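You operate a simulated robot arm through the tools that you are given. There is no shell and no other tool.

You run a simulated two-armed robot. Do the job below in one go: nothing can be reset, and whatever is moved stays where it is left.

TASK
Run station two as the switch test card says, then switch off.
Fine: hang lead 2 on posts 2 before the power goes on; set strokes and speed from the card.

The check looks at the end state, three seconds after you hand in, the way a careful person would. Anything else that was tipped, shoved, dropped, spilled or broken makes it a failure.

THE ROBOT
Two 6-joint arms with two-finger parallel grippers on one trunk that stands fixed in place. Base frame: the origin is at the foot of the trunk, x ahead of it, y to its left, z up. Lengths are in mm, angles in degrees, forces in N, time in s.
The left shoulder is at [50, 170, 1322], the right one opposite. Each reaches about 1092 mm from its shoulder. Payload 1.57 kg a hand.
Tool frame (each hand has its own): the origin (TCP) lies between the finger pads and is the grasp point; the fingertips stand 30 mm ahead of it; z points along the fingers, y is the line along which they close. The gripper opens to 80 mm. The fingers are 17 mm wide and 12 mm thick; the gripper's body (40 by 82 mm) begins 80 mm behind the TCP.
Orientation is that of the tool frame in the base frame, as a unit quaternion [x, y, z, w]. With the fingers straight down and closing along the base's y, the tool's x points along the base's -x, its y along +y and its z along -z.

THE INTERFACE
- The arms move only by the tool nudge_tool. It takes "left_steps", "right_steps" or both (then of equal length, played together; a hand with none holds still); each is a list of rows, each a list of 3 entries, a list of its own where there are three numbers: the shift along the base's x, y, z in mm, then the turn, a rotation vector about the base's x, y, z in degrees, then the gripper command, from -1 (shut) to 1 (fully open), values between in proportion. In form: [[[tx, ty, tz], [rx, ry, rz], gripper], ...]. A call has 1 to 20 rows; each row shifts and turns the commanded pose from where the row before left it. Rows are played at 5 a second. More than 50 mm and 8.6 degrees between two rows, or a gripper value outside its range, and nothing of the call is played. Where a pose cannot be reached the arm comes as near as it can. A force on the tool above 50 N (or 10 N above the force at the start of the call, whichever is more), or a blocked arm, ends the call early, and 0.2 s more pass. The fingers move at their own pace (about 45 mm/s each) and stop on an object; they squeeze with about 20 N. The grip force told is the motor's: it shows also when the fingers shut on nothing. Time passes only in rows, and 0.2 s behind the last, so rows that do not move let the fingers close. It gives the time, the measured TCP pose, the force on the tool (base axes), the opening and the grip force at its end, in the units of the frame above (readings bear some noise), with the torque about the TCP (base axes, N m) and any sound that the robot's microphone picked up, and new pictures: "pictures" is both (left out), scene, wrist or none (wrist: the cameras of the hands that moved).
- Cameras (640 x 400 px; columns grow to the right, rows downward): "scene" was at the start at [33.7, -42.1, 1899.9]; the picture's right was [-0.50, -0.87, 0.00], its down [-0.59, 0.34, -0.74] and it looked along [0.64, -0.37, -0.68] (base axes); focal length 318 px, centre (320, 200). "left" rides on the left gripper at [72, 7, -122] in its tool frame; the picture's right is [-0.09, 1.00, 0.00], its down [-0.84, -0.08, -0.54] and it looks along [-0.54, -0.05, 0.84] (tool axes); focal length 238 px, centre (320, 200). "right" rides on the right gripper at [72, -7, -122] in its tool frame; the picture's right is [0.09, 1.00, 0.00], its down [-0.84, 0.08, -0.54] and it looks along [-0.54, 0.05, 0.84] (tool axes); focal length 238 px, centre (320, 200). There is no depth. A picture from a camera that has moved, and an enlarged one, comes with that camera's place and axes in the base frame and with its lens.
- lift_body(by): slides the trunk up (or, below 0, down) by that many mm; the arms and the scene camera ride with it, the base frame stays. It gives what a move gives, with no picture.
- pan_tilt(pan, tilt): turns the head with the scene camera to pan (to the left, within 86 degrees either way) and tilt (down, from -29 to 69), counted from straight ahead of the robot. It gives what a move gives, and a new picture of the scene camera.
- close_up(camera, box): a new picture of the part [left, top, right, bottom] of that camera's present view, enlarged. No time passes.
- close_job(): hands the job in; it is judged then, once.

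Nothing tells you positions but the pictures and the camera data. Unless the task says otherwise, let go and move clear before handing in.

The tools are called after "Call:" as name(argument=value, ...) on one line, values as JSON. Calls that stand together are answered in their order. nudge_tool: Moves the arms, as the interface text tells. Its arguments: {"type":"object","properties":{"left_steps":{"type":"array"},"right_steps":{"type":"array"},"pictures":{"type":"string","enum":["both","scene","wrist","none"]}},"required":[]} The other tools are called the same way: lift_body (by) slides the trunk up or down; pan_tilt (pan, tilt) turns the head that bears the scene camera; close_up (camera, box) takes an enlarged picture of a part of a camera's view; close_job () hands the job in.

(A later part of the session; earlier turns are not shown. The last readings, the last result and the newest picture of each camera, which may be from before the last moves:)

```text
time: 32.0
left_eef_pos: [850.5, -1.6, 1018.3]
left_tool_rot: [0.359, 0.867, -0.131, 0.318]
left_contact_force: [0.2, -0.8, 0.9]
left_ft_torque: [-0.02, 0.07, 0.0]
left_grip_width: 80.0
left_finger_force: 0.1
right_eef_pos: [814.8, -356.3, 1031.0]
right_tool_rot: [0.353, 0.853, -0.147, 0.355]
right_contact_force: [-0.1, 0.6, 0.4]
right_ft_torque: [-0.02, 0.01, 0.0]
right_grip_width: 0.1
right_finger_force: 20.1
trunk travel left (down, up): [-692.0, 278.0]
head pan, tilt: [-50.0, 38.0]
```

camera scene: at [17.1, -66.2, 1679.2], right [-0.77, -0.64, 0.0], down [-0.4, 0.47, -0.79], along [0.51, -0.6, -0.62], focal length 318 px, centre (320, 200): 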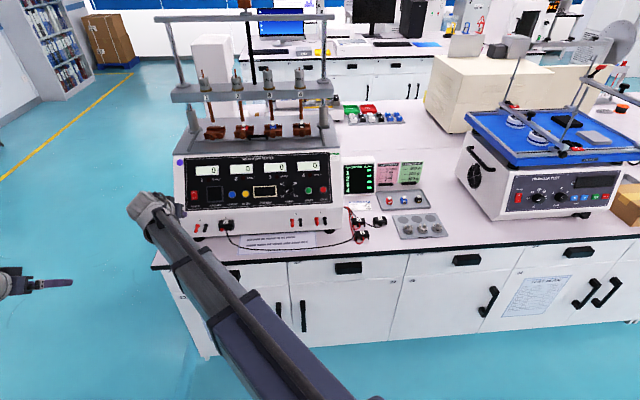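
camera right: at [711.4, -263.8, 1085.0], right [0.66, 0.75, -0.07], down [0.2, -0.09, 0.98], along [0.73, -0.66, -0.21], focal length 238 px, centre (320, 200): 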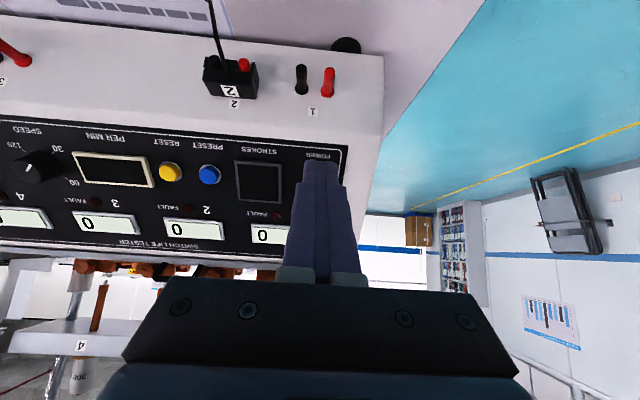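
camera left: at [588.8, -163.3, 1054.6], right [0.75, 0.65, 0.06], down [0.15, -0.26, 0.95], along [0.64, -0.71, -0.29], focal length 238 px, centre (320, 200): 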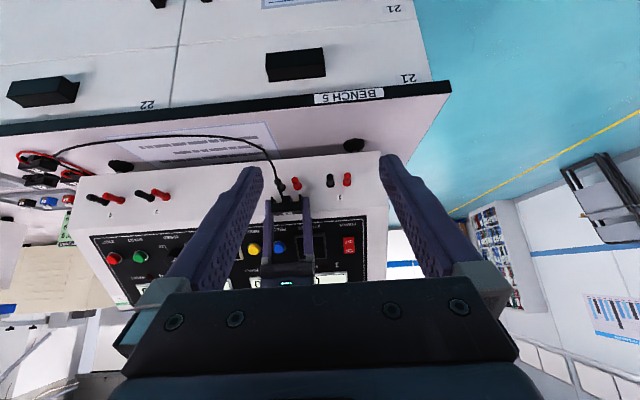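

Call:
nudge_tool(right_steps=[[[24.2, -23, 0], [0, 0, 0], -1], [[24.2, -23, 0], [0, 0, 0], -1], [[24.2, -23, 0], [0, 0, 0], -1]], pictures="both")

Call:
close_up(camera="right", box=[240, 120, 400, 220])

Call:
close_up(camera="scene", box=[160, 150, 260, 212])

```text
time: 32.8
left_eef_pos: [851.9, -1.4, 1018.4]
left_tool_rot: [0.36, 0.867, -0.132, 0.317]
left_contact_force: [0.3, -0.5, -0.4]
left_ft_torque: [-0.04, -0.03, -0.03]
left_grip_width: 80.1
left_finger_force: 0.0
right_eef_pos: [886.5, -428.5, 1031.9]
right_tool_rot: [0.354, 0.853, -0.147, 0.355]
right_contact_force: [0.0, 0.1, -0.3]
right_ft_torque: [0.01, 0.0, -0.02]
right_grip_width: 0.0
right_finger_force: 19.4
trunk travel left (down, up): [-692.0, 278.0]
head pan, tilt: [-50.0, 38.0]
camera scene: at [17.7, -67.0, 1661.1], right [-0.77, -0.64, 0.0], down [-0.4, 0.47, -0.79], along [0.51, -0.6, -0.62], focal length 318 px, centre (320, 200)
camera right: at [783.2, -335.7, 1066.5], right [0.66, 0.75, -0.07], down [0.2, -0.09, 0.98], along [0.73, -0.66, -0.21], focal length 238 px, centre (320, 200)
```

scene: 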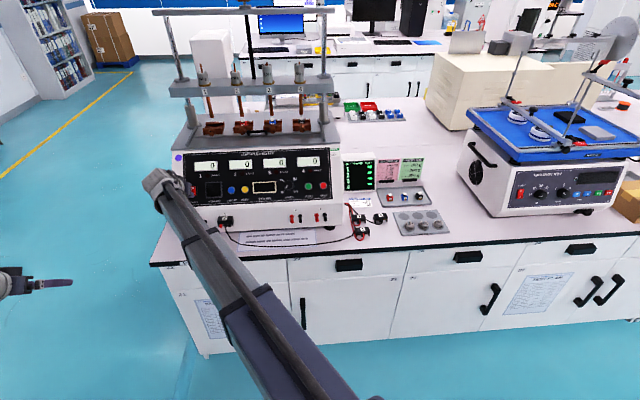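
right: 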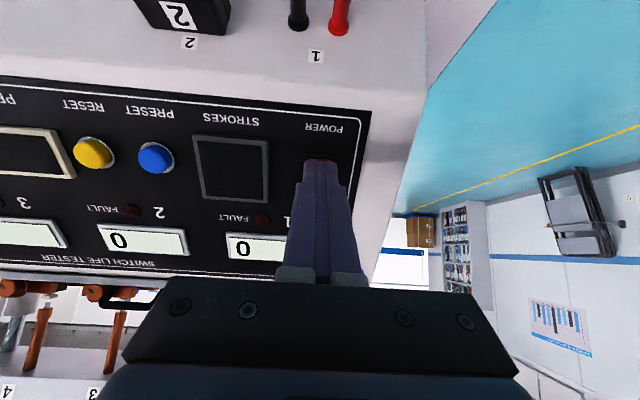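

```text
4.00 times, centred on (320, 170) of right
camera zoom: at [783.2, -335.7, 1066.5], right [0.66, 0.75, -0.07], down [0.2, -0.09, 0.98], along [0.73, -0.66, -0.21], focal length 953 px, centre (320, 320)
```

zoom: 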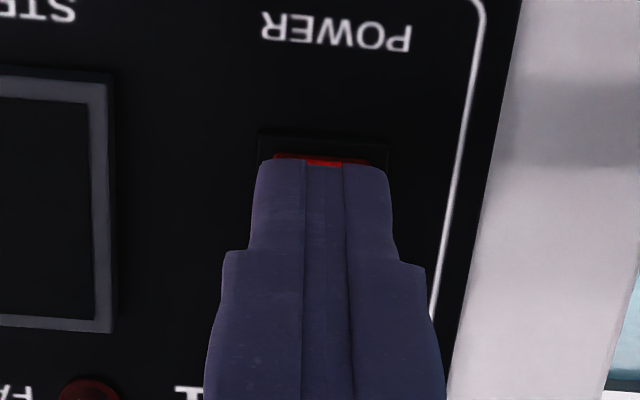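

```text
6.40 times, centred on (210, 181) of scene
camera zoom: at [17.7, -67.0, 1661.1], right [-0.77, -0.64, 0.0], down [-0.4, 0.47, -0.79], along [0.51, -0.6, -0.62], focal length 2035 px, centre (1024, 322)
```

zoom: 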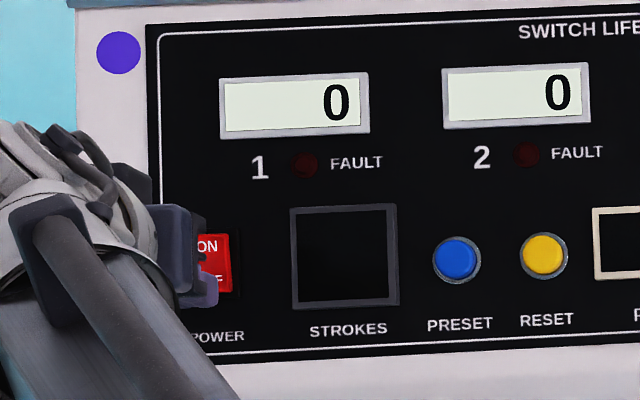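

The fingertips line up sideways with the power switch and sit slightly low on the ON half. I'll raise 2 mm and then advance.

Call:
lift_body(by=2)

```text
time: 33.3
left_eef_pos: [850.4, -1.5, 1020.1]
left_tool_rot: [0.359, 0.868, -0.13, 0.318]
left_contact_force: [-0.7, 0.3, -0.3]
left_ft_torque: [-0.01, -0.02, 0.01]
left_grip_width: 80.1
left_finger_force: 0.1
right_eef_pos: [883.9, -427.5, 1034.3]
right_tool_rot: [0.354, 0.853, -0.147, 0.355]
right_contact_force: [0.7, 0.0, 0.4]
right_ft_torque: [0.03, 0.02, 0.0]
right_grip_width: 0.0
right_finger_force: 20.2
trunk travel left (down, up): [-694.0, 276.0]
head pan, tilt: [-50.0, 38.0]
```

Call:
nudge_tool(right_steps=[[[8, -8, 0], [0, 0, 0], -1], [[8, -8, 0], [0, 0, 0], -1], [[3, -3, 0], [0, 0, 0], -1]], pictures="wrist")

Call:
close_up(camera="scene", box=[160, 150, 260, 212])

```text
time: 34.1
left_eef_pos: [849.6, -3.1, 1021.6]
left_tool_rot: [0.359, 0.868, -0.131, 0.318]
left_contact_force: [0.6, 0.2, 0.1]
left_ft_torque: [0.0, 0.0, -0.03]
left_grip_width: 80.0
left_finger_force: 0.0
right_eef_pos: [904.1, -446.8, 1033.8]
right_tool_rot: [0.353, 0.854, -0.145, 0.355]
right_contact_force: [0.8, -0.4, -0.3]
right_ft_torque: [0.0, 0.03, -0.01]
right_grip_width: 0.0
right_finger_force: 20.2
trunk travel left (down, up): [-694.0, 276.0]
head pan, tilt: [-50.0, 38.0]
camera right: at [801.8, -355.1, 1068.8], right [0.66, 0.75, -0.06], down [0.2, -0.09, 0.98], along [0.73, -0.66, -0.21], focal length 238 px, centre (320, 200)
```

right: 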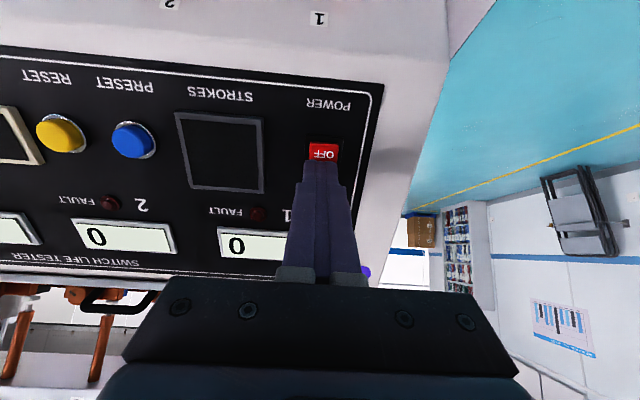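

```text
6.40 times, centred on (210, 181) of scene
camera zoom: at [17.1, -66.5, 1663.2], right [-0.77, -0.64, 0.0], down [-0.4, 0.47, -0.79], along [0.51, -0.6, -0.62], focal length 2035 px, centre (1024, 322)
```

zoom: 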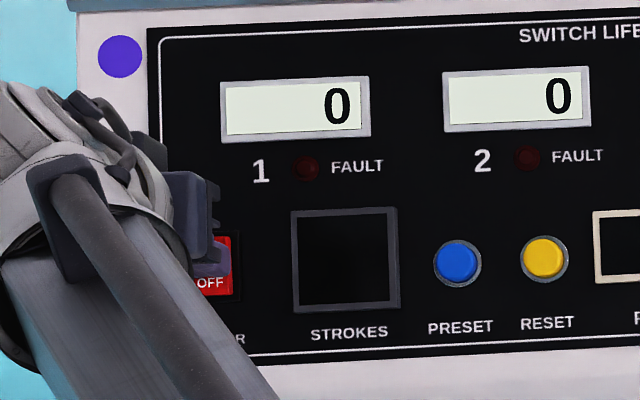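

The OFF half shows just below the fingertip, so the tip is over the ON half. I'll press forward in small steps.

Call:
nudge_tool(right_steps=[[[2.1, -2.1, 0], [0, 0, 0], -1], [[2.1, -2.1, 0], [0, 0, 0], -1], [[2.1, -2.1, 0], [0, 0, 0], -1]], pictures="wrist")

Call:
close_up(camera="scene", box=[160, 150, 290, 231])

```text
time: 34.9
left_eef_pos: [848.1, -0.2, 1022.4]
left_tool_rot: [0.359, 0.868, -0.132, 0.318]
left_contact_force: [1.3, 0.2, -0.3]
left_ft_torque: [0.03, 0.01, 0.05]
left_grip_width: 80.2
left_finger_force: 0.0
right_eef_pos: [906.8, -451.1, 1036.1]
right_tool_rot: [0.353, 0.853, -0.146, 0.355]
right_contact_force: [-15.3, 17.9, 7.6]
right_ft_torque: [0.38, 0.34, 0.0]
right_grip_width: 0.0
right_finger_force: 19.8
trunk travel left (down, up): [-694.0, 276.0]
head pan, tilt: [-50.0, 38.0]
camera right: at [804.1, -357.9, 1071.0], right [0.66, 0.75, -0.06], down [0.2, -0.09, 0.98], along [0.73, -0.65, -0.21], focal length 238 px, centre (320, 200)
```

right: 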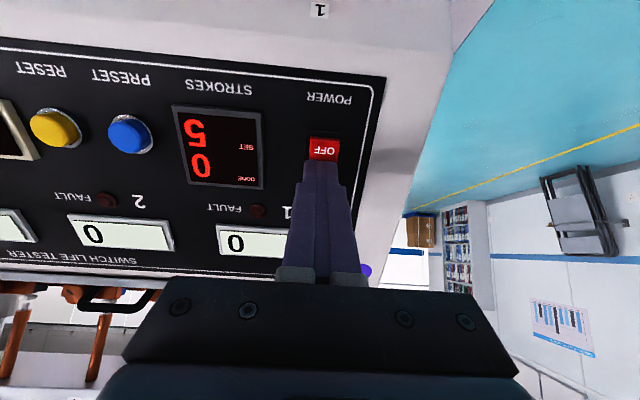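

```text
4.92 times, centred on (225, 190) of scene
camera zoom: at [14.1, -63.6, 1663.5], right [-0.77, -0.64, 0.0], down [-0.39, 0.47, -0.79], along [0.51, -0.6, -0.61], focal length 1565 px, centre (788, 247)
```

zoom: 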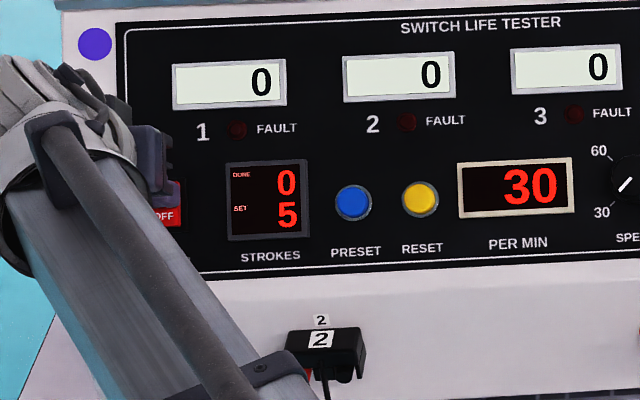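

Power is on: STROKES shows done 0, set 5, and PER MIN shows 30. I'll back off and move over to the blue PRESET button.

Call:
nudge_tool(right_steps=[[[-14, 14, 0], [0, 0, 0], -1], [[-14, 14, 0], [0, 0, 0], -1], [[-30, -30, 0], [0, 0, 0], -1], [[-30, -30, 0], [0, 0, 0], -1], [[-30, -30, 0], [0, 0, 0], -1]], pictures="wrist")

Call:
close_up(camera="scene", box=[160, 150, 290, 231])

Call:
close_up(camera="right", box=[240, 120, 400, 220])

```text
time: 36.1
left_eef_pos: [850.7, -1.5, 1020.5]
left_tool_rot: [0.359, 0.868, -0.131, 0.317]
left_contact_force: [-0.8, 0.7, 0.1]
left_ft_torque: [-0.03, -0.03, 0.0]
left_grip_width: 79.8
left_finger_force: 0.1
right_eef_pos: [790.7, -513.6, 1033.5]
right_tool_rot: [0.353, 0.853, -0.146, 0.354]
right_contact_force: [0.3, -0.5, 0.5]
right_ft_torque: [0.0, -0.02, -0.01]
right_grip_width: 0.0
right_finger_force: 19.6
trunk travel left (down, up): [-694.0, 276.0]
head pan, tilt: [-50.0, 38.0]
camera right: at [688.6, -423.7, 1068.9], right [0.66, 0.75, -0.06], down [0.2, -0.09, 0.98], along [0.73, -0.65, -0.21], focal length 238 px, centre (320, 200)
```

right: 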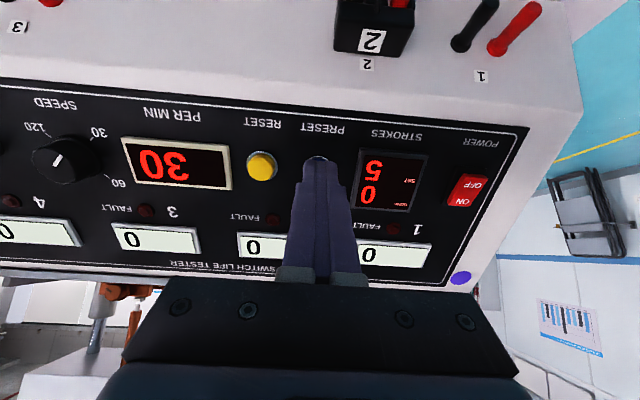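

```text
4.92 times, centred on (225, 190) of scene
camera zoom: at [16.6, -67.0, 1663.2], right [-0.77, -0.64, 0.0], down [-0.4, 0.47, -0.79], along [0.51, -0.6, -0.62], focal length 1565 px, centre (788, 247)
```

zoom: 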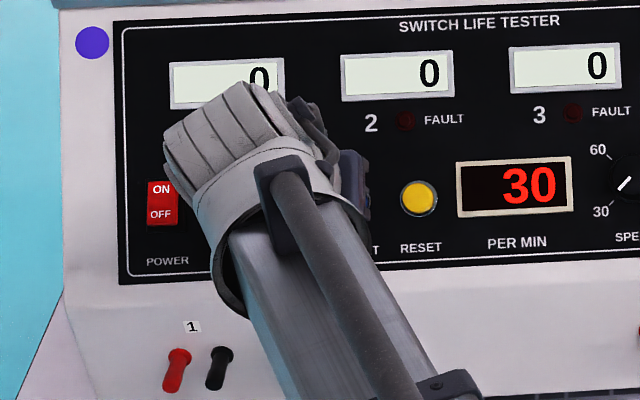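

```text
4.00 times, centred on (320, 170) of right
camera zoom: at [688.6, -423.7, 1068.9], right [0.66, 0.75, -0.06], down [0.2, -0.09, 0.98], along [0.73, -0.65, -0.21], focal length 953 px, centre (320, 320)
```

zoom: 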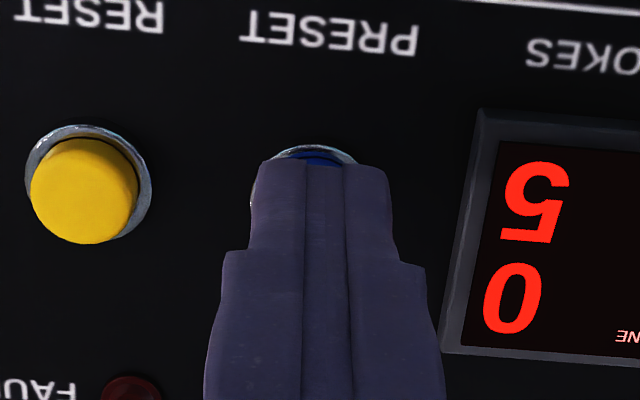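

The button is about 2 mm to one side and 7 mm lower than my fingertips. I'll correct both and then press.

Call:
lift_body(by=-7)

```text
time: 36.7
left_eef_pos: [849.4, -1.9, 1014.0]
left_tool_rot: [0.36, 0.868, -0.132, 0.317]
left_contact_force: [-0.4, 0.2, -0.2]
left_ft_torque: [-0.01, 0.0, 0.02]
left_grip_width: 80.1
left_finger_force: 0.2
right_eef_pos: [792.0, -514.5, 1027.0]
right_tool_rot: [0.353, 0.853, -0.147, 0.355]
right_contact_force: [-0.4, 0.1, 0.2]
right_ft_torque: [-0.01, -0.03, 0.0]
right_grip_width: 0.0
right_finger_force: 20.1
trunk travel left (down, up): [-687.0, 283.0]
head pan, tilt: [-50.0, 38.0]
```

Call:
nudge_tool(right_steps=[[[9, -11.5, 0], [0, 0, 0], -1], [[10, -10, 0], [0, 0, 0], -1], [[2.5, -2.5, 0], [0, 0, 0], -1]], pictures="wrist")

Call:
close_up(camera="right", box=[240, 120, 400, 220])

```text
time: 37.5
left_eef_pos: [850.7, -2.6, 1014.3]
left_tool_rot: [0.359, 0.868, -0.131, 0.317]
left_contact_force: [-0.6, 0.4, 0.4]
left_ft_torque: [-0.01, -0.01, 0.02]
left_grip_width: 80.2
left_finger_force: 0.1
right_eef_pos: [812.3, -538.5, 1026.8]
right_tool_rot: [0.353, 0.853, -0.147, 0.354]
right_contact_force: [-2.7, 2.4, 0.6]
right_ft_torque: [0.03, 0.02, -0.03]
right_grip_width: 0.0
right_finger_force: 19.7
trunk travel left (down, up): [-687.0, 283.0]
head pan, tilt: [-50.0, 38.0]
heard: click
camera right: at [709.6, -446.9, 1062.2], right [0.66, 0.75, -0.07], down [0.2, -0.09, 0.98], along [0.73, -0.65, -0.21], focal length 238 px, centre (320, 200)
```

right: 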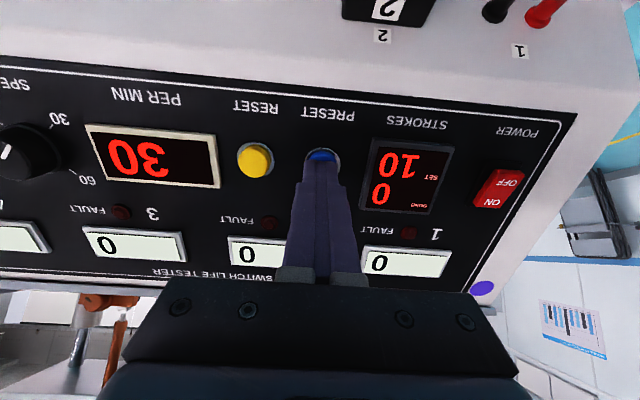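

```text
4.00 times, centred on (320, 170) of right
camera zoom: at [709.6, -446.9, 1062.2], right [0.66, 0.75, -0.07], down [0.2, -0.09, 0.98], along [0.73, -0.65, -0.21], focal length 953 px, centre (320, 320)
```

zoom: 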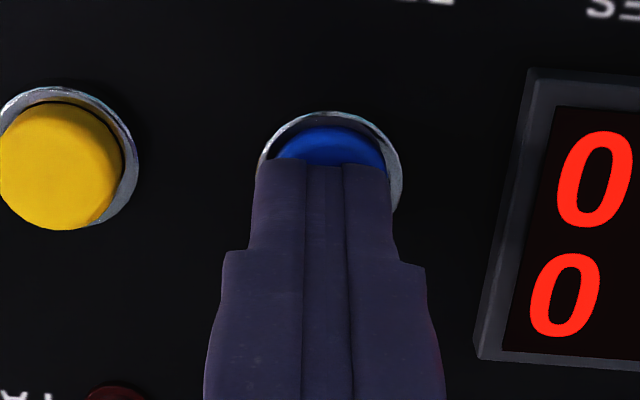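

One press: SET now reads 10. I'll release fully, then press once more.

Call:
nudge_tool(right_steps=[[[-6, 6, 0], [0, 0, 0], -1], [[-3, 3, 0], [0, 0, 0], -1], [[0, 0, 0], [0, 0, 0], -1]], pictures="wrist")

```text
time: 38.3
left_eef_pos: [851.2, -1.5, 1013.8]
left_tool_rot: [0.36, 0.867, -0.132, 0.317]
left_contact_force: [-0.9, 0.6, -0.4]
left_ft_torque: [0.0, 0.03, -0.01]
left_grip_width: 80.1
left_finger_force: 0.0
right_eef_pos: [804.8, -530.4, 1026.2]
right_tool_rot: [0.353, 0.854, -0.147, 0.354]
right_contact_force: [0.3, 0.6, 0.1]
right_ft_torque: [0.0, 0.03, -0.02]
right_grip_width: 0.1
right_finger_force: 19.8
trunk travel left (down, up): [-687.0, 283.0]
head pan, tilt: [-50.0, 38.0]
camera right: at [702.4, -438.4, 1061.8], right [0.66, 0.75, -0.07], down [0.2, -0.09, 0.98], along [0.73, -0.65, -0.21], focal length 238 px, centre (320, 200)
```

right: 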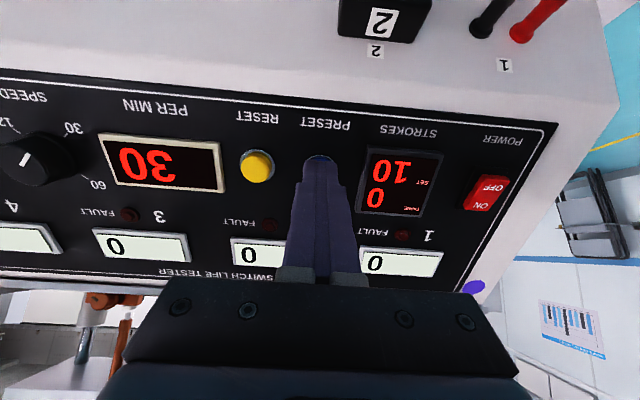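

Call:
nudge_tool(right_steps=[[[5, -5, 0], [0, 0, 0], -1], [[4, -4, 0], [0, 0, 0], -1]], pictures="wrist")

```text
time: 38.9
left_eef_pos: [849.0, -1.5, 1014.7]
left_tool_rot: [0.36, 0.868, -0.132, 0.317]
left_contact_force: [1.0, 0.5, -0.2]
left_ft_torque: [-0.01, -0.05, -0.03]
left_grip_width: 79.9
left_finger_force: 0.0
right_eef_pos: [813.6, -538.2, 1027.6]
right_tool_rot: [0.353, 0.853, -0.147, 0.354]
right_contact_force: [-5.2, 4.4, 2.6]
right_ft_torque: [0.01, 0.0, 0.0]
right_grip_width: 0.0
right_finger_force: 19.6
trunk travel left (down, up): [-687.0, 283.0]
head pan, tilt: [-50.0, 38.0]
heard: click
camera right: at [710.5, -447.4, 1062.4], right [0.66, 0.75, -0.06], down [0.2, -0.09, 0.98], along [0.73, -0.65, -0.21], focal length 238 px, centre (320, 200)
```

right: 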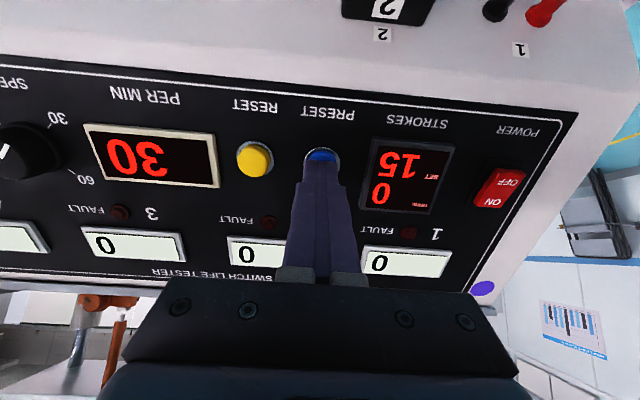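

SET now reads 15. Next is the speed knob: I'll back off, move right in front of it and open the jaws.

Call:
nudge_tool(right_steps=[[[-20, 20, 0], [0, 0, 0], -1], [[-20, 20, 0], [0, 0, 0], -1], [[-20, 20, 0], [0, 0, 0], -1], [[-35, -35, 0], [0, 0, 0], -0.4], [[-35, -35, 0], [0, 0, 0], 0.2], [[-35, -35, 0], [0, 0, 0], 0.5], [[-35, -35, 0], [0, 0, 0], 0.5]], pictures="both")

Call:
close_up(camera="right", box=[240, 110, 400, 210])

```text
time: 40.5
left_eef_pos: [849.7, -0.6, 1013.7]
left_tool_rot: [0.359, 0.868, -0.131, 0.317]
left_contact_force: [0.0, 0.0, 0.6]
left_ft_torque: [0.02, 0.0, 0.0]
left_grip_width: 80.0
left_finger_force: 0.0
right_eef_pos: [609.9, -617.7, 1027.4]
right_tool_rot: [0.354, 0.853, -0.147, 0.354]
right_contact_force: [-0.1, 0.6, -0.1]
right_ft_torque: [-0.03, 0.01, 0.04]
right_grip_width: 60.1
right_finger_force: 0.0
trunk travel left (down, up): [-687.0, 283.0]
head pan, tilt: [-50.0, 38.0]
camera scene: at [16.7, -66.9, 1656.2], right [-0.77, -0.64, 0.0], down [-0.4, 0.47, -0.79], along [0.51, -0.6, -0.62], focal length 318 px, centre (320, 200)
camera right: at [507.2, -525.6, 1061.8], right [0.66, 0.75, -0.06], down [0.2, -0.09, 0.98], along [0.73, -0.65, -0.21], focal length 238 px, centre (320, 200)
```

scene: 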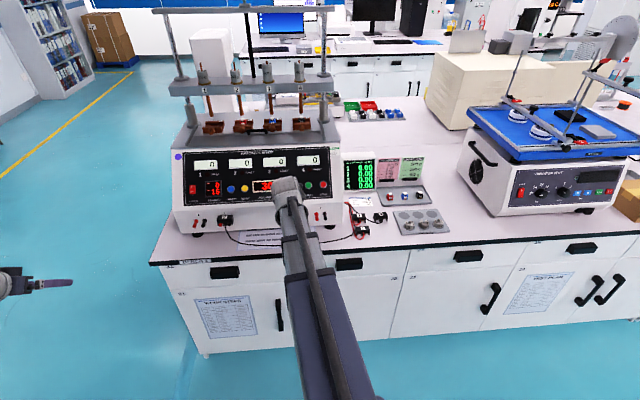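
right: 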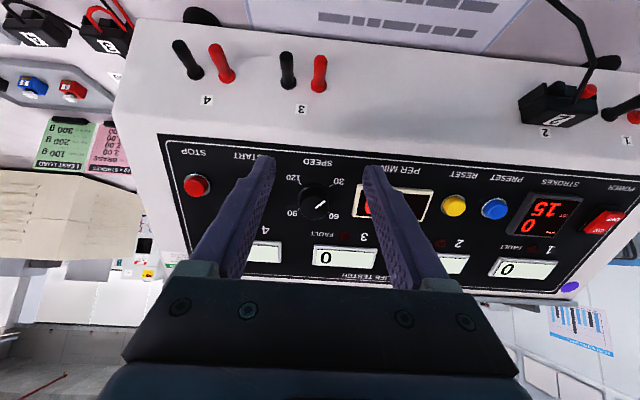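

```text
4.00 times, centred on (320, 160) of right
camera zoom: at [507.2, -525.6, 1061.8], right [0.66, 0.75, -0.06], down [0.2, -0.09, 0.98], along [0.73, -0.65, -0.21], focal length 953 px, centre (320, 360)
```

zoom: 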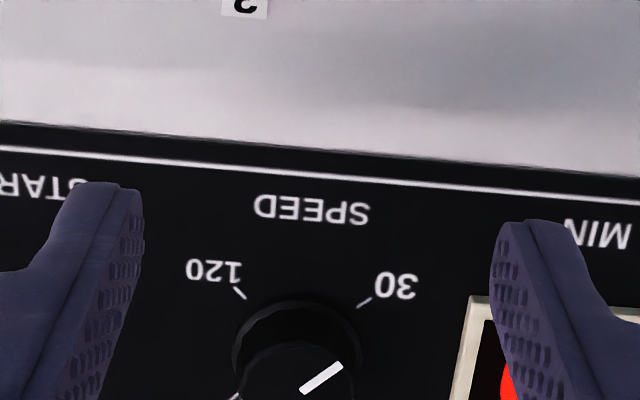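

Call:
close_up(camera="right", box=[250, 150, 390, 237])

Call:
close_up(camera="scene", box=[330, 145, 430, 207])

Call:
close_up(camera="scene", box=[180, 145, 340, 245])

```text
4.57 times, centred on (320, 194) of right
camera zoom: at [507.2, -525.6, 1061.8], right [0.66, 0.75, -0.06], down [0.2, -0.09, 0.98], along [0.73, -0.65, -0.21], focal length 1090 px, centre (320, 230)
```

zoom: 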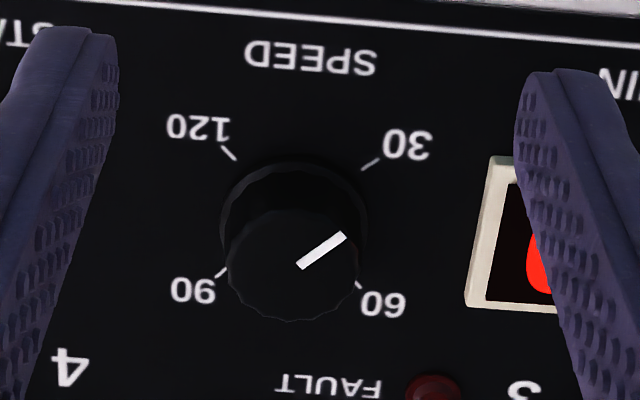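

```text
6.40 times, centred on (380, 176) of scene
camera zoom: at [16.7, -66.9, 1656.2], right [-0.77, -0.64, 0.0], down [-0.4, 0.47, -0.79], along [0.51, -0.6, -0.62], focal length 2035 px, centre (-64, 354)
```

zoom: 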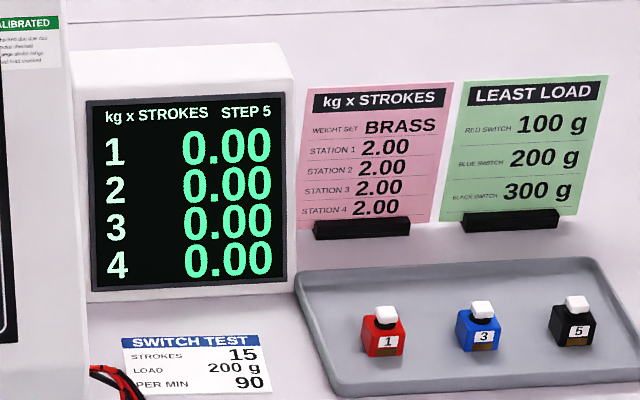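

```text
4.00 times, centred on (260, 195) of scene
camera zoom: at [16.7, -66.9, 1656.2], right [-0.77, -0.64, 0.0], down [-0.4, 0.47, -0.79], along [0.51, -0.6, -0.62], focal length 1272 px, centre (560, 220)
```

zoom: 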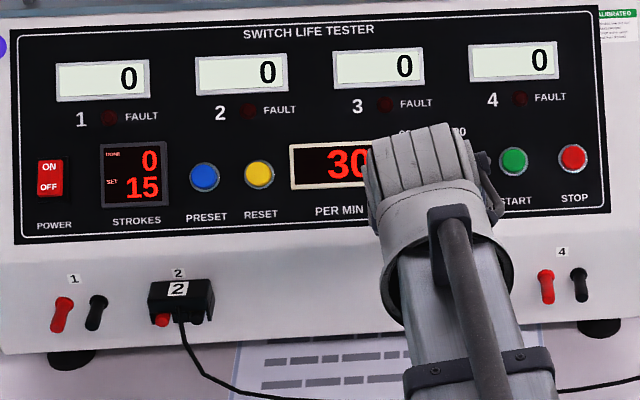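

The knob is about 30 mm across and 20 mm tall, centred in front of the hand, with its pointer at 30. The PER MIN frame begins some 40 mm left of it, so I'll narrow the jaws to 46 mm and move in around the knob.

Call:
nudge_tool(right_steps=[[[12, -12, 0], [0, 0, 0], 0.15], [[12, -12, 0], [0, 0, 0], 0.15], [[12, -12, 0], [0, 0, 0], 0.15], [[12, -12, 0], [0, 0, 0], 0.15]], pictures="wrist")

Call:
close_up(camera="right", box=[250, 120, 390, 207])

```text
time: 41.5
left_eef_pos: [850.4, -2.0, 1013.8]
left_tool_rot: [0.359, 0.868, -0.131, 0.318]
left_contact_force: [1.1, 0.1, -0.1]
left_ft_torque: [0.03, 0.03, -0.01]
left_grip_width: 80.1
left_finger_force: 0.0
right_eef_pos: [662.0, -668.2, 1026.9]
right_tool_rot: [0.354, 0.853, -0.147, 0.355]
right_contact_force: [-0.3, -0.1, -0.2]
right_ft_torque: [0.02, -0.01, -0.03]
right_grip_width: 46.1
right_finger_force: 0.1
trunk travel left (down, up): [-687.0, 283.0]
head pan, tilt: [-50.0, 38.0]
camera right: at [559.0, -577.0, 1061.7], right [0.66, 0.75, -0.07], down [0.2, -0.09, 0.98], along [0.73, -0.66, -0.21], focal length 238 px, centre (320, 200)
```

right: 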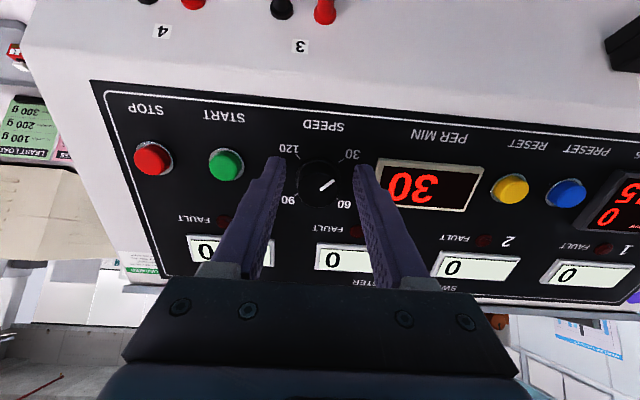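

```text
4.57 times, centred on (320, 164) of right
camera zoom: at [559.0, -577.0, 1061.7], right [0.66, 0.75, -0.07], down [0.2, -0.09, 0.98], along [0.73, -0.66, -0.21], focal length 1090 px, centre (320, 367)
```

zoom: 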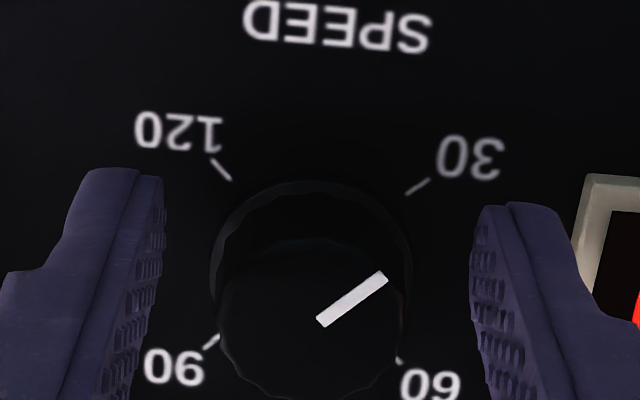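

Call:
nudge_tool(right_steps=[[[5.5, -5.5, 0], [0, 0, 0], 0.15], [[5.4, -5.4, 0], [0, 0, 0], 0.15]], pictures="wrist")

Call:
close_up(camera="right", box=[250, 120, 390, 207])

Call:
close_up(camera="scene", box=[240, 150, 340, 212])

```text
time: 42.1
left_eef_pos: [850.6, -2.8, 1015.4]
left_tool_rot: [0.359, 0.867, -0.132, 0.318]
left_contact_force: [-0.1, 0.4, -0.3]
left_ft_torque: [0.0, 0.01, 0.0]
left_grip_width: 79.9
left_finger_force: 0.1
right_eef_pos: [673.1, -678.6, 1026.9]
right_tool_rot: [0.353, 0.853, -0.147, 0.354]
right_contact_force: [0.8, 0.2, 0.5]
right_ft_torque: [-0.02, 0.01, 0.01]
right_grip_width: 45.7
right_finger_force: 0.1
trunk travel left (down, up): [-687.0, 283.0]
head pan, tilt: [-50.0, 38.0]
camera right: at [569.9, -586.8, 1061.8], right [0.66, 0.75, -0.07], down [0.2, -0.09, 0.98], along [0.73, -0.66, -0.21], focal length 238 px, centre (320, 200)
```

right: 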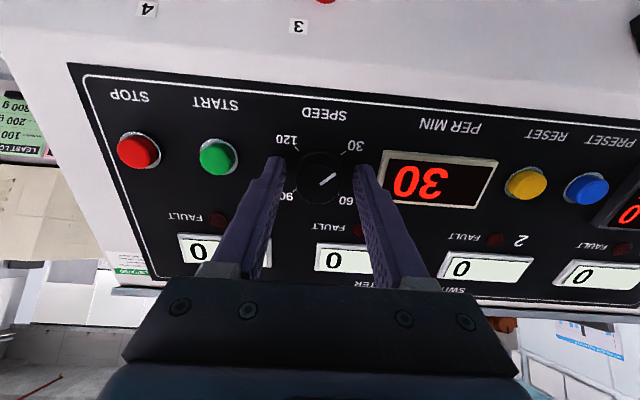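

```text
4.57 times, centred on (320, 164) of right
camera zoom: at [569.9, -586.8, 1061.8], right [0.66, 0.75, -0.07], down [0.2, -0.09, 0.98], along [0.73, -0.66, -0.21], focal length 1090 px, centre (320, 367)
```

zoom: 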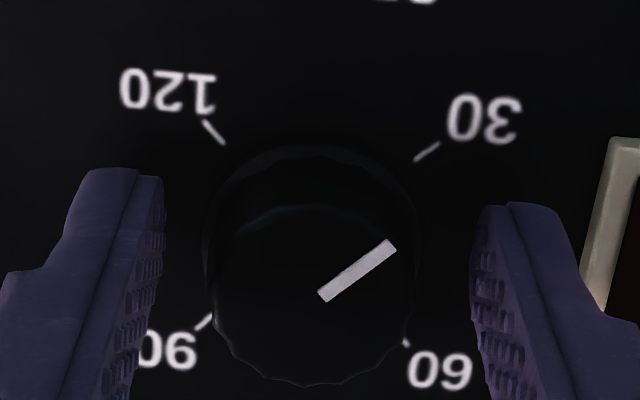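

```text
6.40 times, centred on (290, 181) of scene
camera zoom: at [17.1, -66.6, 1656.2], right [-0.77, -0.64, 0.0], down [-0.4, 0.47, -0.79], along [0.51, -0.6, -0.62], focal length 2035 px, centre (512, 322)
```

zoom: 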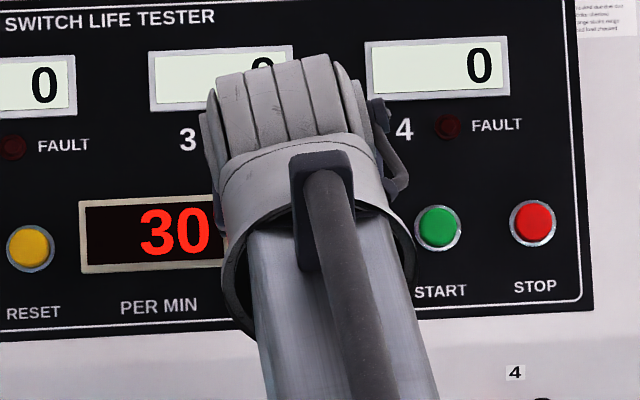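

The knob's axis is about 4 mm up-slope from the hand's axis, so I'll raise 3 mm and move in 3 mm before gripping.

Call:
lift_body(by=3)

```text
time: 42.6
left_eef_pos: [849.7, -3.1, 1016.3]
left_tool_rot: [0.359, 0.868, -0.131, 0.318]
left_contact_force: [-1.1, -0.3, 0.0]
left_ft_torque: [-0.02, -0.01, -0.03]
left_grip_width: 80.0
left_finger_force: 0.1
right_eef_pos: [672.3, -679.7, 1030.2]
right_tool_rot: [0.354, 0.853, -0.147, 0.354]
right_contact_force: [-0.2, -0.8, 0.2]
right_ft_torque: [0.01, -0.01, -0.01]
right_grip_width: 46.0
right_finger_force: 0.1
trunk travel left (down, up): [-690.0, 280.0]
head pan, tilt: [-50.0, 38.0]
```

Call:
nudge_tool(right_steps=[[[1.6, -2.6, 0], [0, 0, 0], 0.15], [[0, 0, 0], [-4.25, 4.25, 6.01], 0.15], [[0, 0, 0], [-4.25, 4.25, 6.01], 0.15], [[0, 0, 0], [-4.25, 4.25, 6.01], 0.15], [[0, 0, 0], [-4.25, 4.25, 6.01], 0.15]], pictures="wrist")

Call:
close_up(camera="right", box=[240, 110, 400, 210])

```text
time: 43.8
left_eef_pos: [850.9, -2.8, 1016.4]
left_tool_rot: [0.359, 0.868, -0.131, 0.318]
left_contact_force: [0.3, 0.3, -0.1]
left_ft_torque: [0.02, 0.03, 0.01]
left_grip_width: 79.9
left_finger_force: 0.0
right_eef_pos: [674.4, -680.3, 1029.3]
right_tool_rot: [0.086, 0.92, -0.243, 0.296]
right_contact_force: [0.6, 0.2, -0.2]
right_ft_torque: [-0.02, 0.02, -0.01]
right_grip_width: 46.1
right_finger_force: 0.1
trunk travel left (down, up): [-690.0, 280.0]
head pan, tilt: [-50.0, 38.0]
camera right: at [551.5, -624.7, 1076.2], right [0.23, 0.86, -0.45], down [0.43, 0.32, 0.84], along [0.87, -0.39, -0.3], focal length 238 px, centre (320, 200)
```

right: 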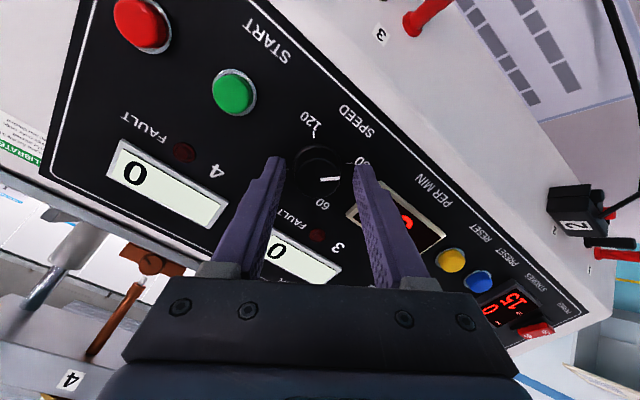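

```text
4.00 times, centred on (320, 160) of right
camera zoom: at [551.5, -624.7, 1076.2], right [0.23, 0.86, -0.45], down [0.43, 0.32, 0.84], along [0.87, -0.39, -0.3], focal length 953 px, centre (320, 360)
```

zoom: 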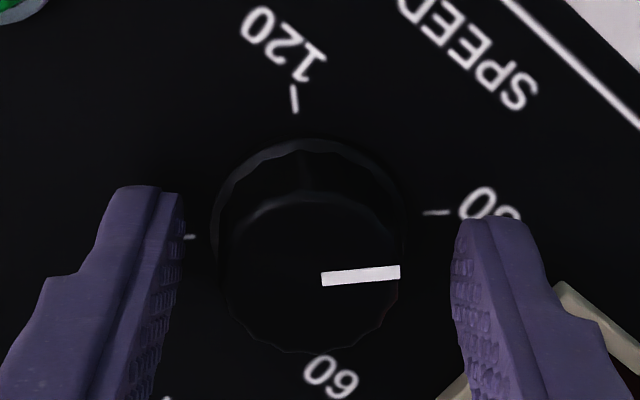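

Rolling around the knob works freely. I'll roll further back to about −85° so one grip can turn the knob a long way.

Call:
nudge_tool(right_steps=[[[0, 0, 0], [-4.25, 4.25, 6.01], 0.15], [[0, 0, 0], [-4.25, 4.25, 6.01], 0.15], [[0, 0, 0], [-4.25, 4.25, 6.01], 0.15], [[0, 0, 0], [-4.25, 4.25, 6.01], 0.15], [[0, 0, 0], [-4.25, 4.25, 6.01], 0.15], [[0, 0, 0], [-4.25, 4.25, 6.01], 0.15]], pictures="wrist")

Call:
close_up(camera="right", box=[240, 110, 400, 210])

```text
time: 45.2
left_eef_pos: [850.5, -1.7, 1016.6]
left_tool_rot: [0.36, 0.868, -0.132, 0.317]
left_contact_force: [-1.1, 0.8, 0.4]
left_ft_torque: [0.0, 0.0, 0.05]
left_grip_width: 80.0
left_finger_force: 0.0
right_eef_pos: [673.4, -682.0, 1029.1]
right_tool_rot: [-0.317, 0.867, -0.348, 0.162]
right_contact_force: [0.0, -1.4, 0.6]
right_ft_torque: [-0.02, -0.01, -0.01]
right_grip_width: 46.0
right_finger_force: 0.1
trunk travel left (down, up): [-690.0, 280.0]
head pan, tilt: [-50.0, 38.0]
camera right: at [561.0, -671.9, 1115.9], right [-0.5, 0.49, -0.71], down [0.32, 0.87, 0.38], along [0.8, -0.03, -0.6], focal length 238 px, centre (320, 200)
```

right: 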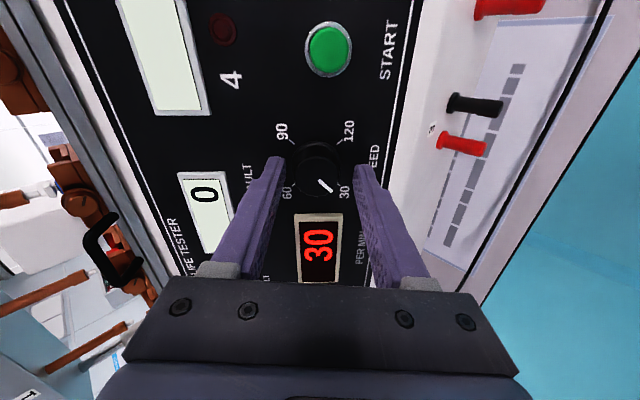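

```text
4.00 times, centred on (320, 160) of right
camera zoom: at [561.0, -671.9, 1115.9], right [-0.5, 0.49, -0.71], down [0.32, 0.87, 0.38], along [0.8, -0.03, -0.6], focal length 953 px, centre (320, 360)
```

zoom: 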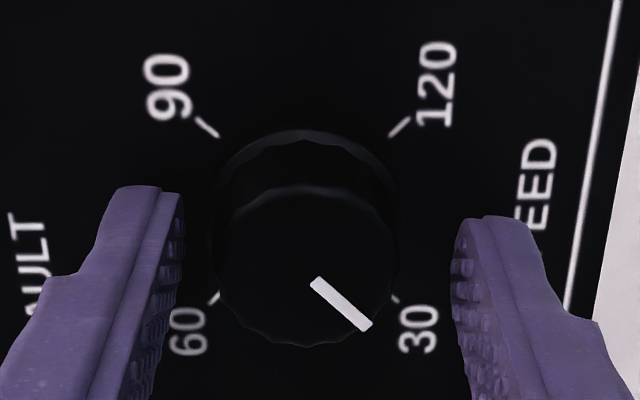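

The knob sits about 3 mm up-slope of my axis and I can go 3 mm deeper, so a 5 mm move straight in fixes both. Then I'll close on the knob.

Call:
nudge_tool(right_steps=[[[2, -2, 0], [0, 0, 0], 0.15], [[1.5, -1.5, 0], [0, 0, 0], 0.15], [[0, 0, 0], [0, 0, 0], -0.1], [[0, 0, 0], [0, 0, 0], -0.4], [[0, 0, 0], [0, 0, 0], -0.4], [[0, 0, 0], [0, 0, 0], -0.4]], pictures="wrist")

Call:
close_up(camera="right", box=[240, 110, 400, 210])

```text
time: 46.6
left_eef_pos: [850.5, -2.1, 1016.8]
left_tool_rot: [0.36, 0.867, -0.132, 0.318]
left_contact_force: [0.3, 0.2, -0.3]
left_ft_torque: [0.0, -0.01, 0.0]
left_grip_width: 79.9
left_finger_force: 0.0
right_eef_pos: [676.8, -685.2, 1029.1]
right_tool_rot: [-0.317, 0.868, -0.346, 0.163]
right_contact_force: [-5.3, 6.8, -9.1]
right_ft_torque: [0.11, 0.09, 0.09]
right_grip_width: 34.4
right_finger_force: 5.6
trunk travel left (down, up): [-690.0, 280.0]
head pan, tilt: [-50.0, 38.0]
camera right: at [564.2, -675.9, 1115.5], right [-0.5, 0.5, -0.71], down [0.32, 0.87, 0.38], along [0.8, -0.03, -0.6], focal length 238 px, centre (320, 200)
```

right: 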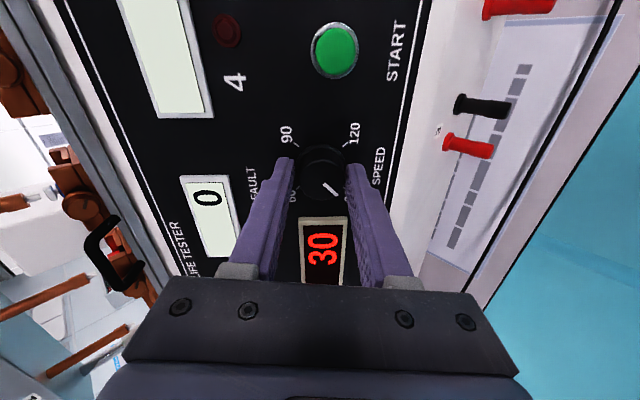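

```text
4.00 times, centred on (320, 160) of right
camera zoom: at [564.2, -675.9, 1115.5], right [-0.5, 0.5, -0.71], down [0.32, 0.87, 0.38], along [0.8, -0.03, -0.6], focal length 953 px, centre (320, 360)
```

zoom: 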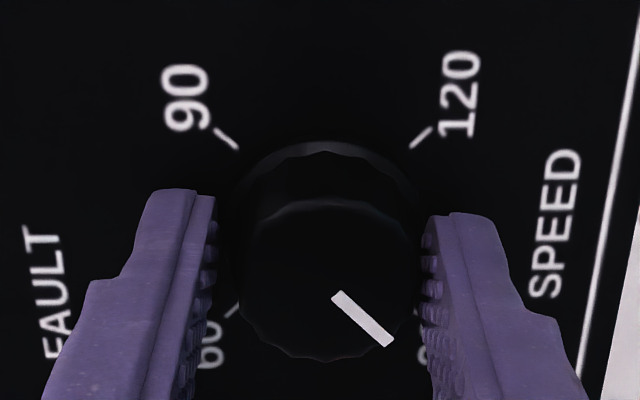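

One finger touched first: the hand is now about 1.7 mm too far up-slope. I'll ease back 2.4 mm and close evenly.

Call:
nudge_tool(right_steps=[[[0, 0, 0], [0, 0, 0], -0.05], [[-1.7, 1.7, 0], [0, 0, 0], -0.05], [[0, 0, 0], [0, 0, 0], -0.4], [[0, 0, 0], [0, 0, 0], -0.4], [[0, 0, 0], [0, 0, 0], -0.4]], pictures="wrist")

Call:
close_up(camera="right", box=[240, 110, 400, 210])

```text
time: 47.8
left_eef_pos: [849.7, -2.0, 1016.3]
left_tool_rot: [0.359, 0.867, -0.132, 0.318]
left_contact_force: [-0.9, -0.1, 0.4]
left_ft_torque: [0.01, 0.0, 0.0]
left_grip_width: 79.9
left_finger_force: 0.1
right_eef_pos: [676.3, -683.5, 1029.2]
right_tool_rot: [-0.317, 0.868, -0.346, 0.162]
right_contact_force: [-1.1, 2.0, -4.1]
right_ft_torque: [-0.38, -0.15, -0.15]
right_grip_width: 32.2
right_finger_force: 37.0
trunk travel left (down, up): [-690.0, 280.0]
head pan, tilt: [-50.0, 38.0]
camera right: at [563.2, -674.6, 1115.7], right [-0.5, 0.5, -0.71], down [0.32, 0.87, 0.38], along [0.8, -0.03, -0.59], focal length 238 px, centre (320, 200)
```

right: 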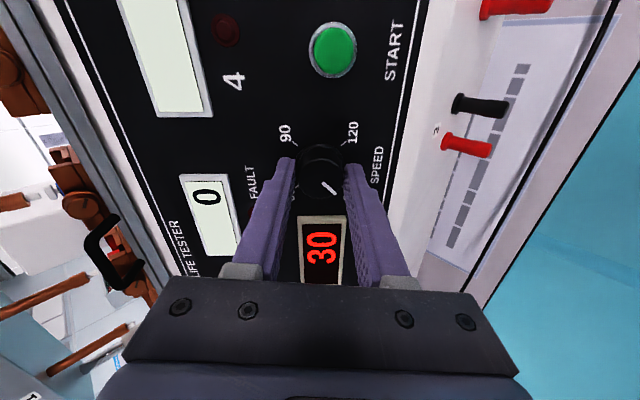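

```text
4.00 times, centred on (320, 160) of right
camera zoom: at [563.2, -674.6, 1115.7], right [-0.5, 0.5, -0.71], down [0.32, 0.87, 0.38], along [0.8, -0.03, -0.59], focal length 953 px, centre (320, 360)
```

zoom: 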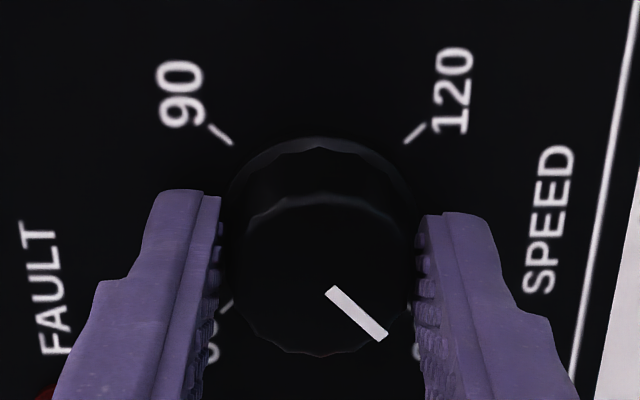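

The knob is gripped at 32 mm. I'll turn it clockwise 40° and watch PER MIN.

Call:
nudge_tool(right_steps=[[[0, 0, 0], [4, -4, -5.66], -0.4], [[0, 0, 0], [4, -4, -5.66], -0.4], [[0, 0, 0], [4, -4, -5.66], -0.4], [[0, 0, 0], [4, -4, -5.66], -0.4], [[0, 0, 0], [4, -4, -5.66], -0.4]], pictures="wrist")

Call:
close_up(camera="right", box=[240, 110, 400, 210])

```text
time: 49.0
left_eef_pos: [850.7, -1.8, 1016.1]
left_tool_rot: [0.359, 0.867, -0.132, 0.318]
left_contact_force: [0.0, 0.2, 0.0]
left_ft_torque: [0.0, 0.03, 0.02]
left_grip_width: 80.0
left_finger_force: 0.1
right_eef_pos: [676.4, -683.0, 1030.2]
right_tool_rot: [0.001, 0.923, -0.271, 0.273]
right_contact_force: [0.8, 3.7, -6.8]
right_ft_torque: [-0.47, -0.7, 0.14]
right_grip_width: 31.8
right_finger_force: 39.9
trunk travel left (down, up): [-690.0, 280.0]
head pan, tilt: [-50.0, 38.0]
camera right: at [551.7, -639.1, 1082.5], right [0.07, 0.84, -0.54], down [0.45, 0.46, 0.77], along [0.89, -0.3, -0.35], focal length 238 px, centre (320, 200)
```

right: 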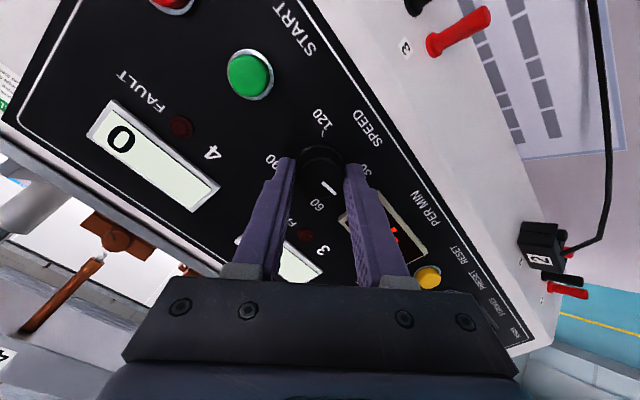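

```text
4.00 times, centred on (320, 160) of right
camera zoom: at [551.7, -639.1, 1082.5], right [0.07, 0.84, -0.54], down [0.45, 0.46, 0.77], along [0.89, -0.3, -0.35], focal length 953 px, centre (320, 360)
```

zoom: 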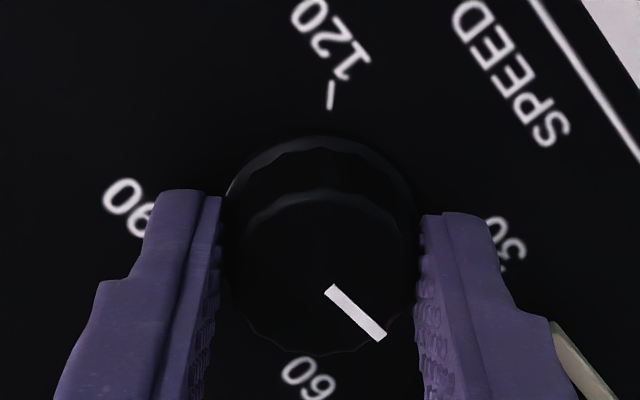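

The knob turns with the hand. I'll keep turning clockwise.

Call:
nudge_tool(right_steps=[[[0, 0, 0], [4, -4, -5.66], -0.4], [[0, 0, 0], [4, -4, -5.66], -0.4], [[0, 0, 0], [4, -4, -5.66], -0.4], [[0, 0, 0], [4, -4, -5.66], -0.4], [[0, 0, 0], [4, -4, -5.66], -0.4], [[0, 0, 0], [4, -4, -5.66], -0.4], [[0, 0, 0], [4, -4, -5.66], -0.4], [[0, 0, 0], [4, -4, -5.66], -0.4]], pictures="wrist")

Call:
close_up(camera="scene", box=[180, 145, 340, 245])

```text
time: 50.8
left_eef_pos: [850.9, -1.0, 1015.9]
left_tool_rot: [0.359, 0.868, -0.131, 0.317]
left_contact_force: [-0.5, 0.1, -0.6]
left_ft_torque: [0.0, 0.0, -0.02]
left_grip_width: 80.0
left_finger_force: 0.0
right_eef_pos: [675.3, -683.4, 1028.7]
right_tool_rot: [0.491, 0.782, -0.086, 0.374]
right_contact_force: [1.9, 2.8, -1.3]
right_ft_torque: [0.67, -0.31, 0.72]
right_grip_width: 31.5
right_finger_force: 40.0
trunk travel left (down, up): [-690.0, 280.0]
head pan, tilt: [-50.0, 38.0]
camera right: at [591.5, -575.2, 1066.1], right [0.81, 0.57, 0.17], down [-0.01, -0.28, 0.96], along [0.59, -0.78, -0.22], focal length 238 px, centre (320, 200)
```

right: 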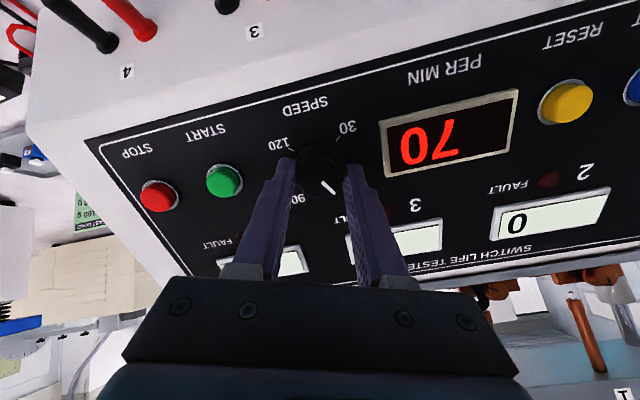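

```text
4.00 times, centred on (260, 195) of scene
camera zoom: at [17.5, -66.4, 1659.2], right [-0.77, -0.64, 0.0], down [-0.4, 0.47, -0.79], along [0.51, -0.6, -0.62], focal length 1272 px, centre (560, 220)
```

zoom: 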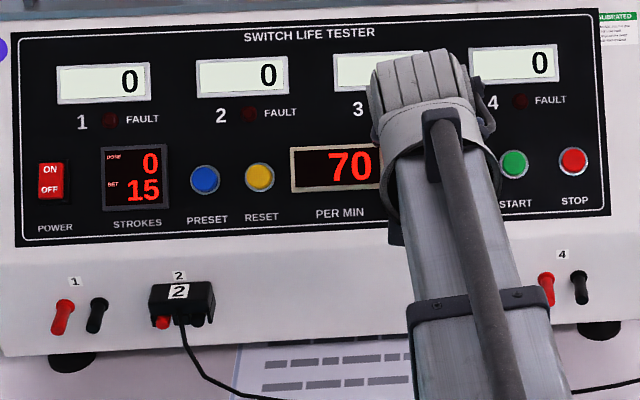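

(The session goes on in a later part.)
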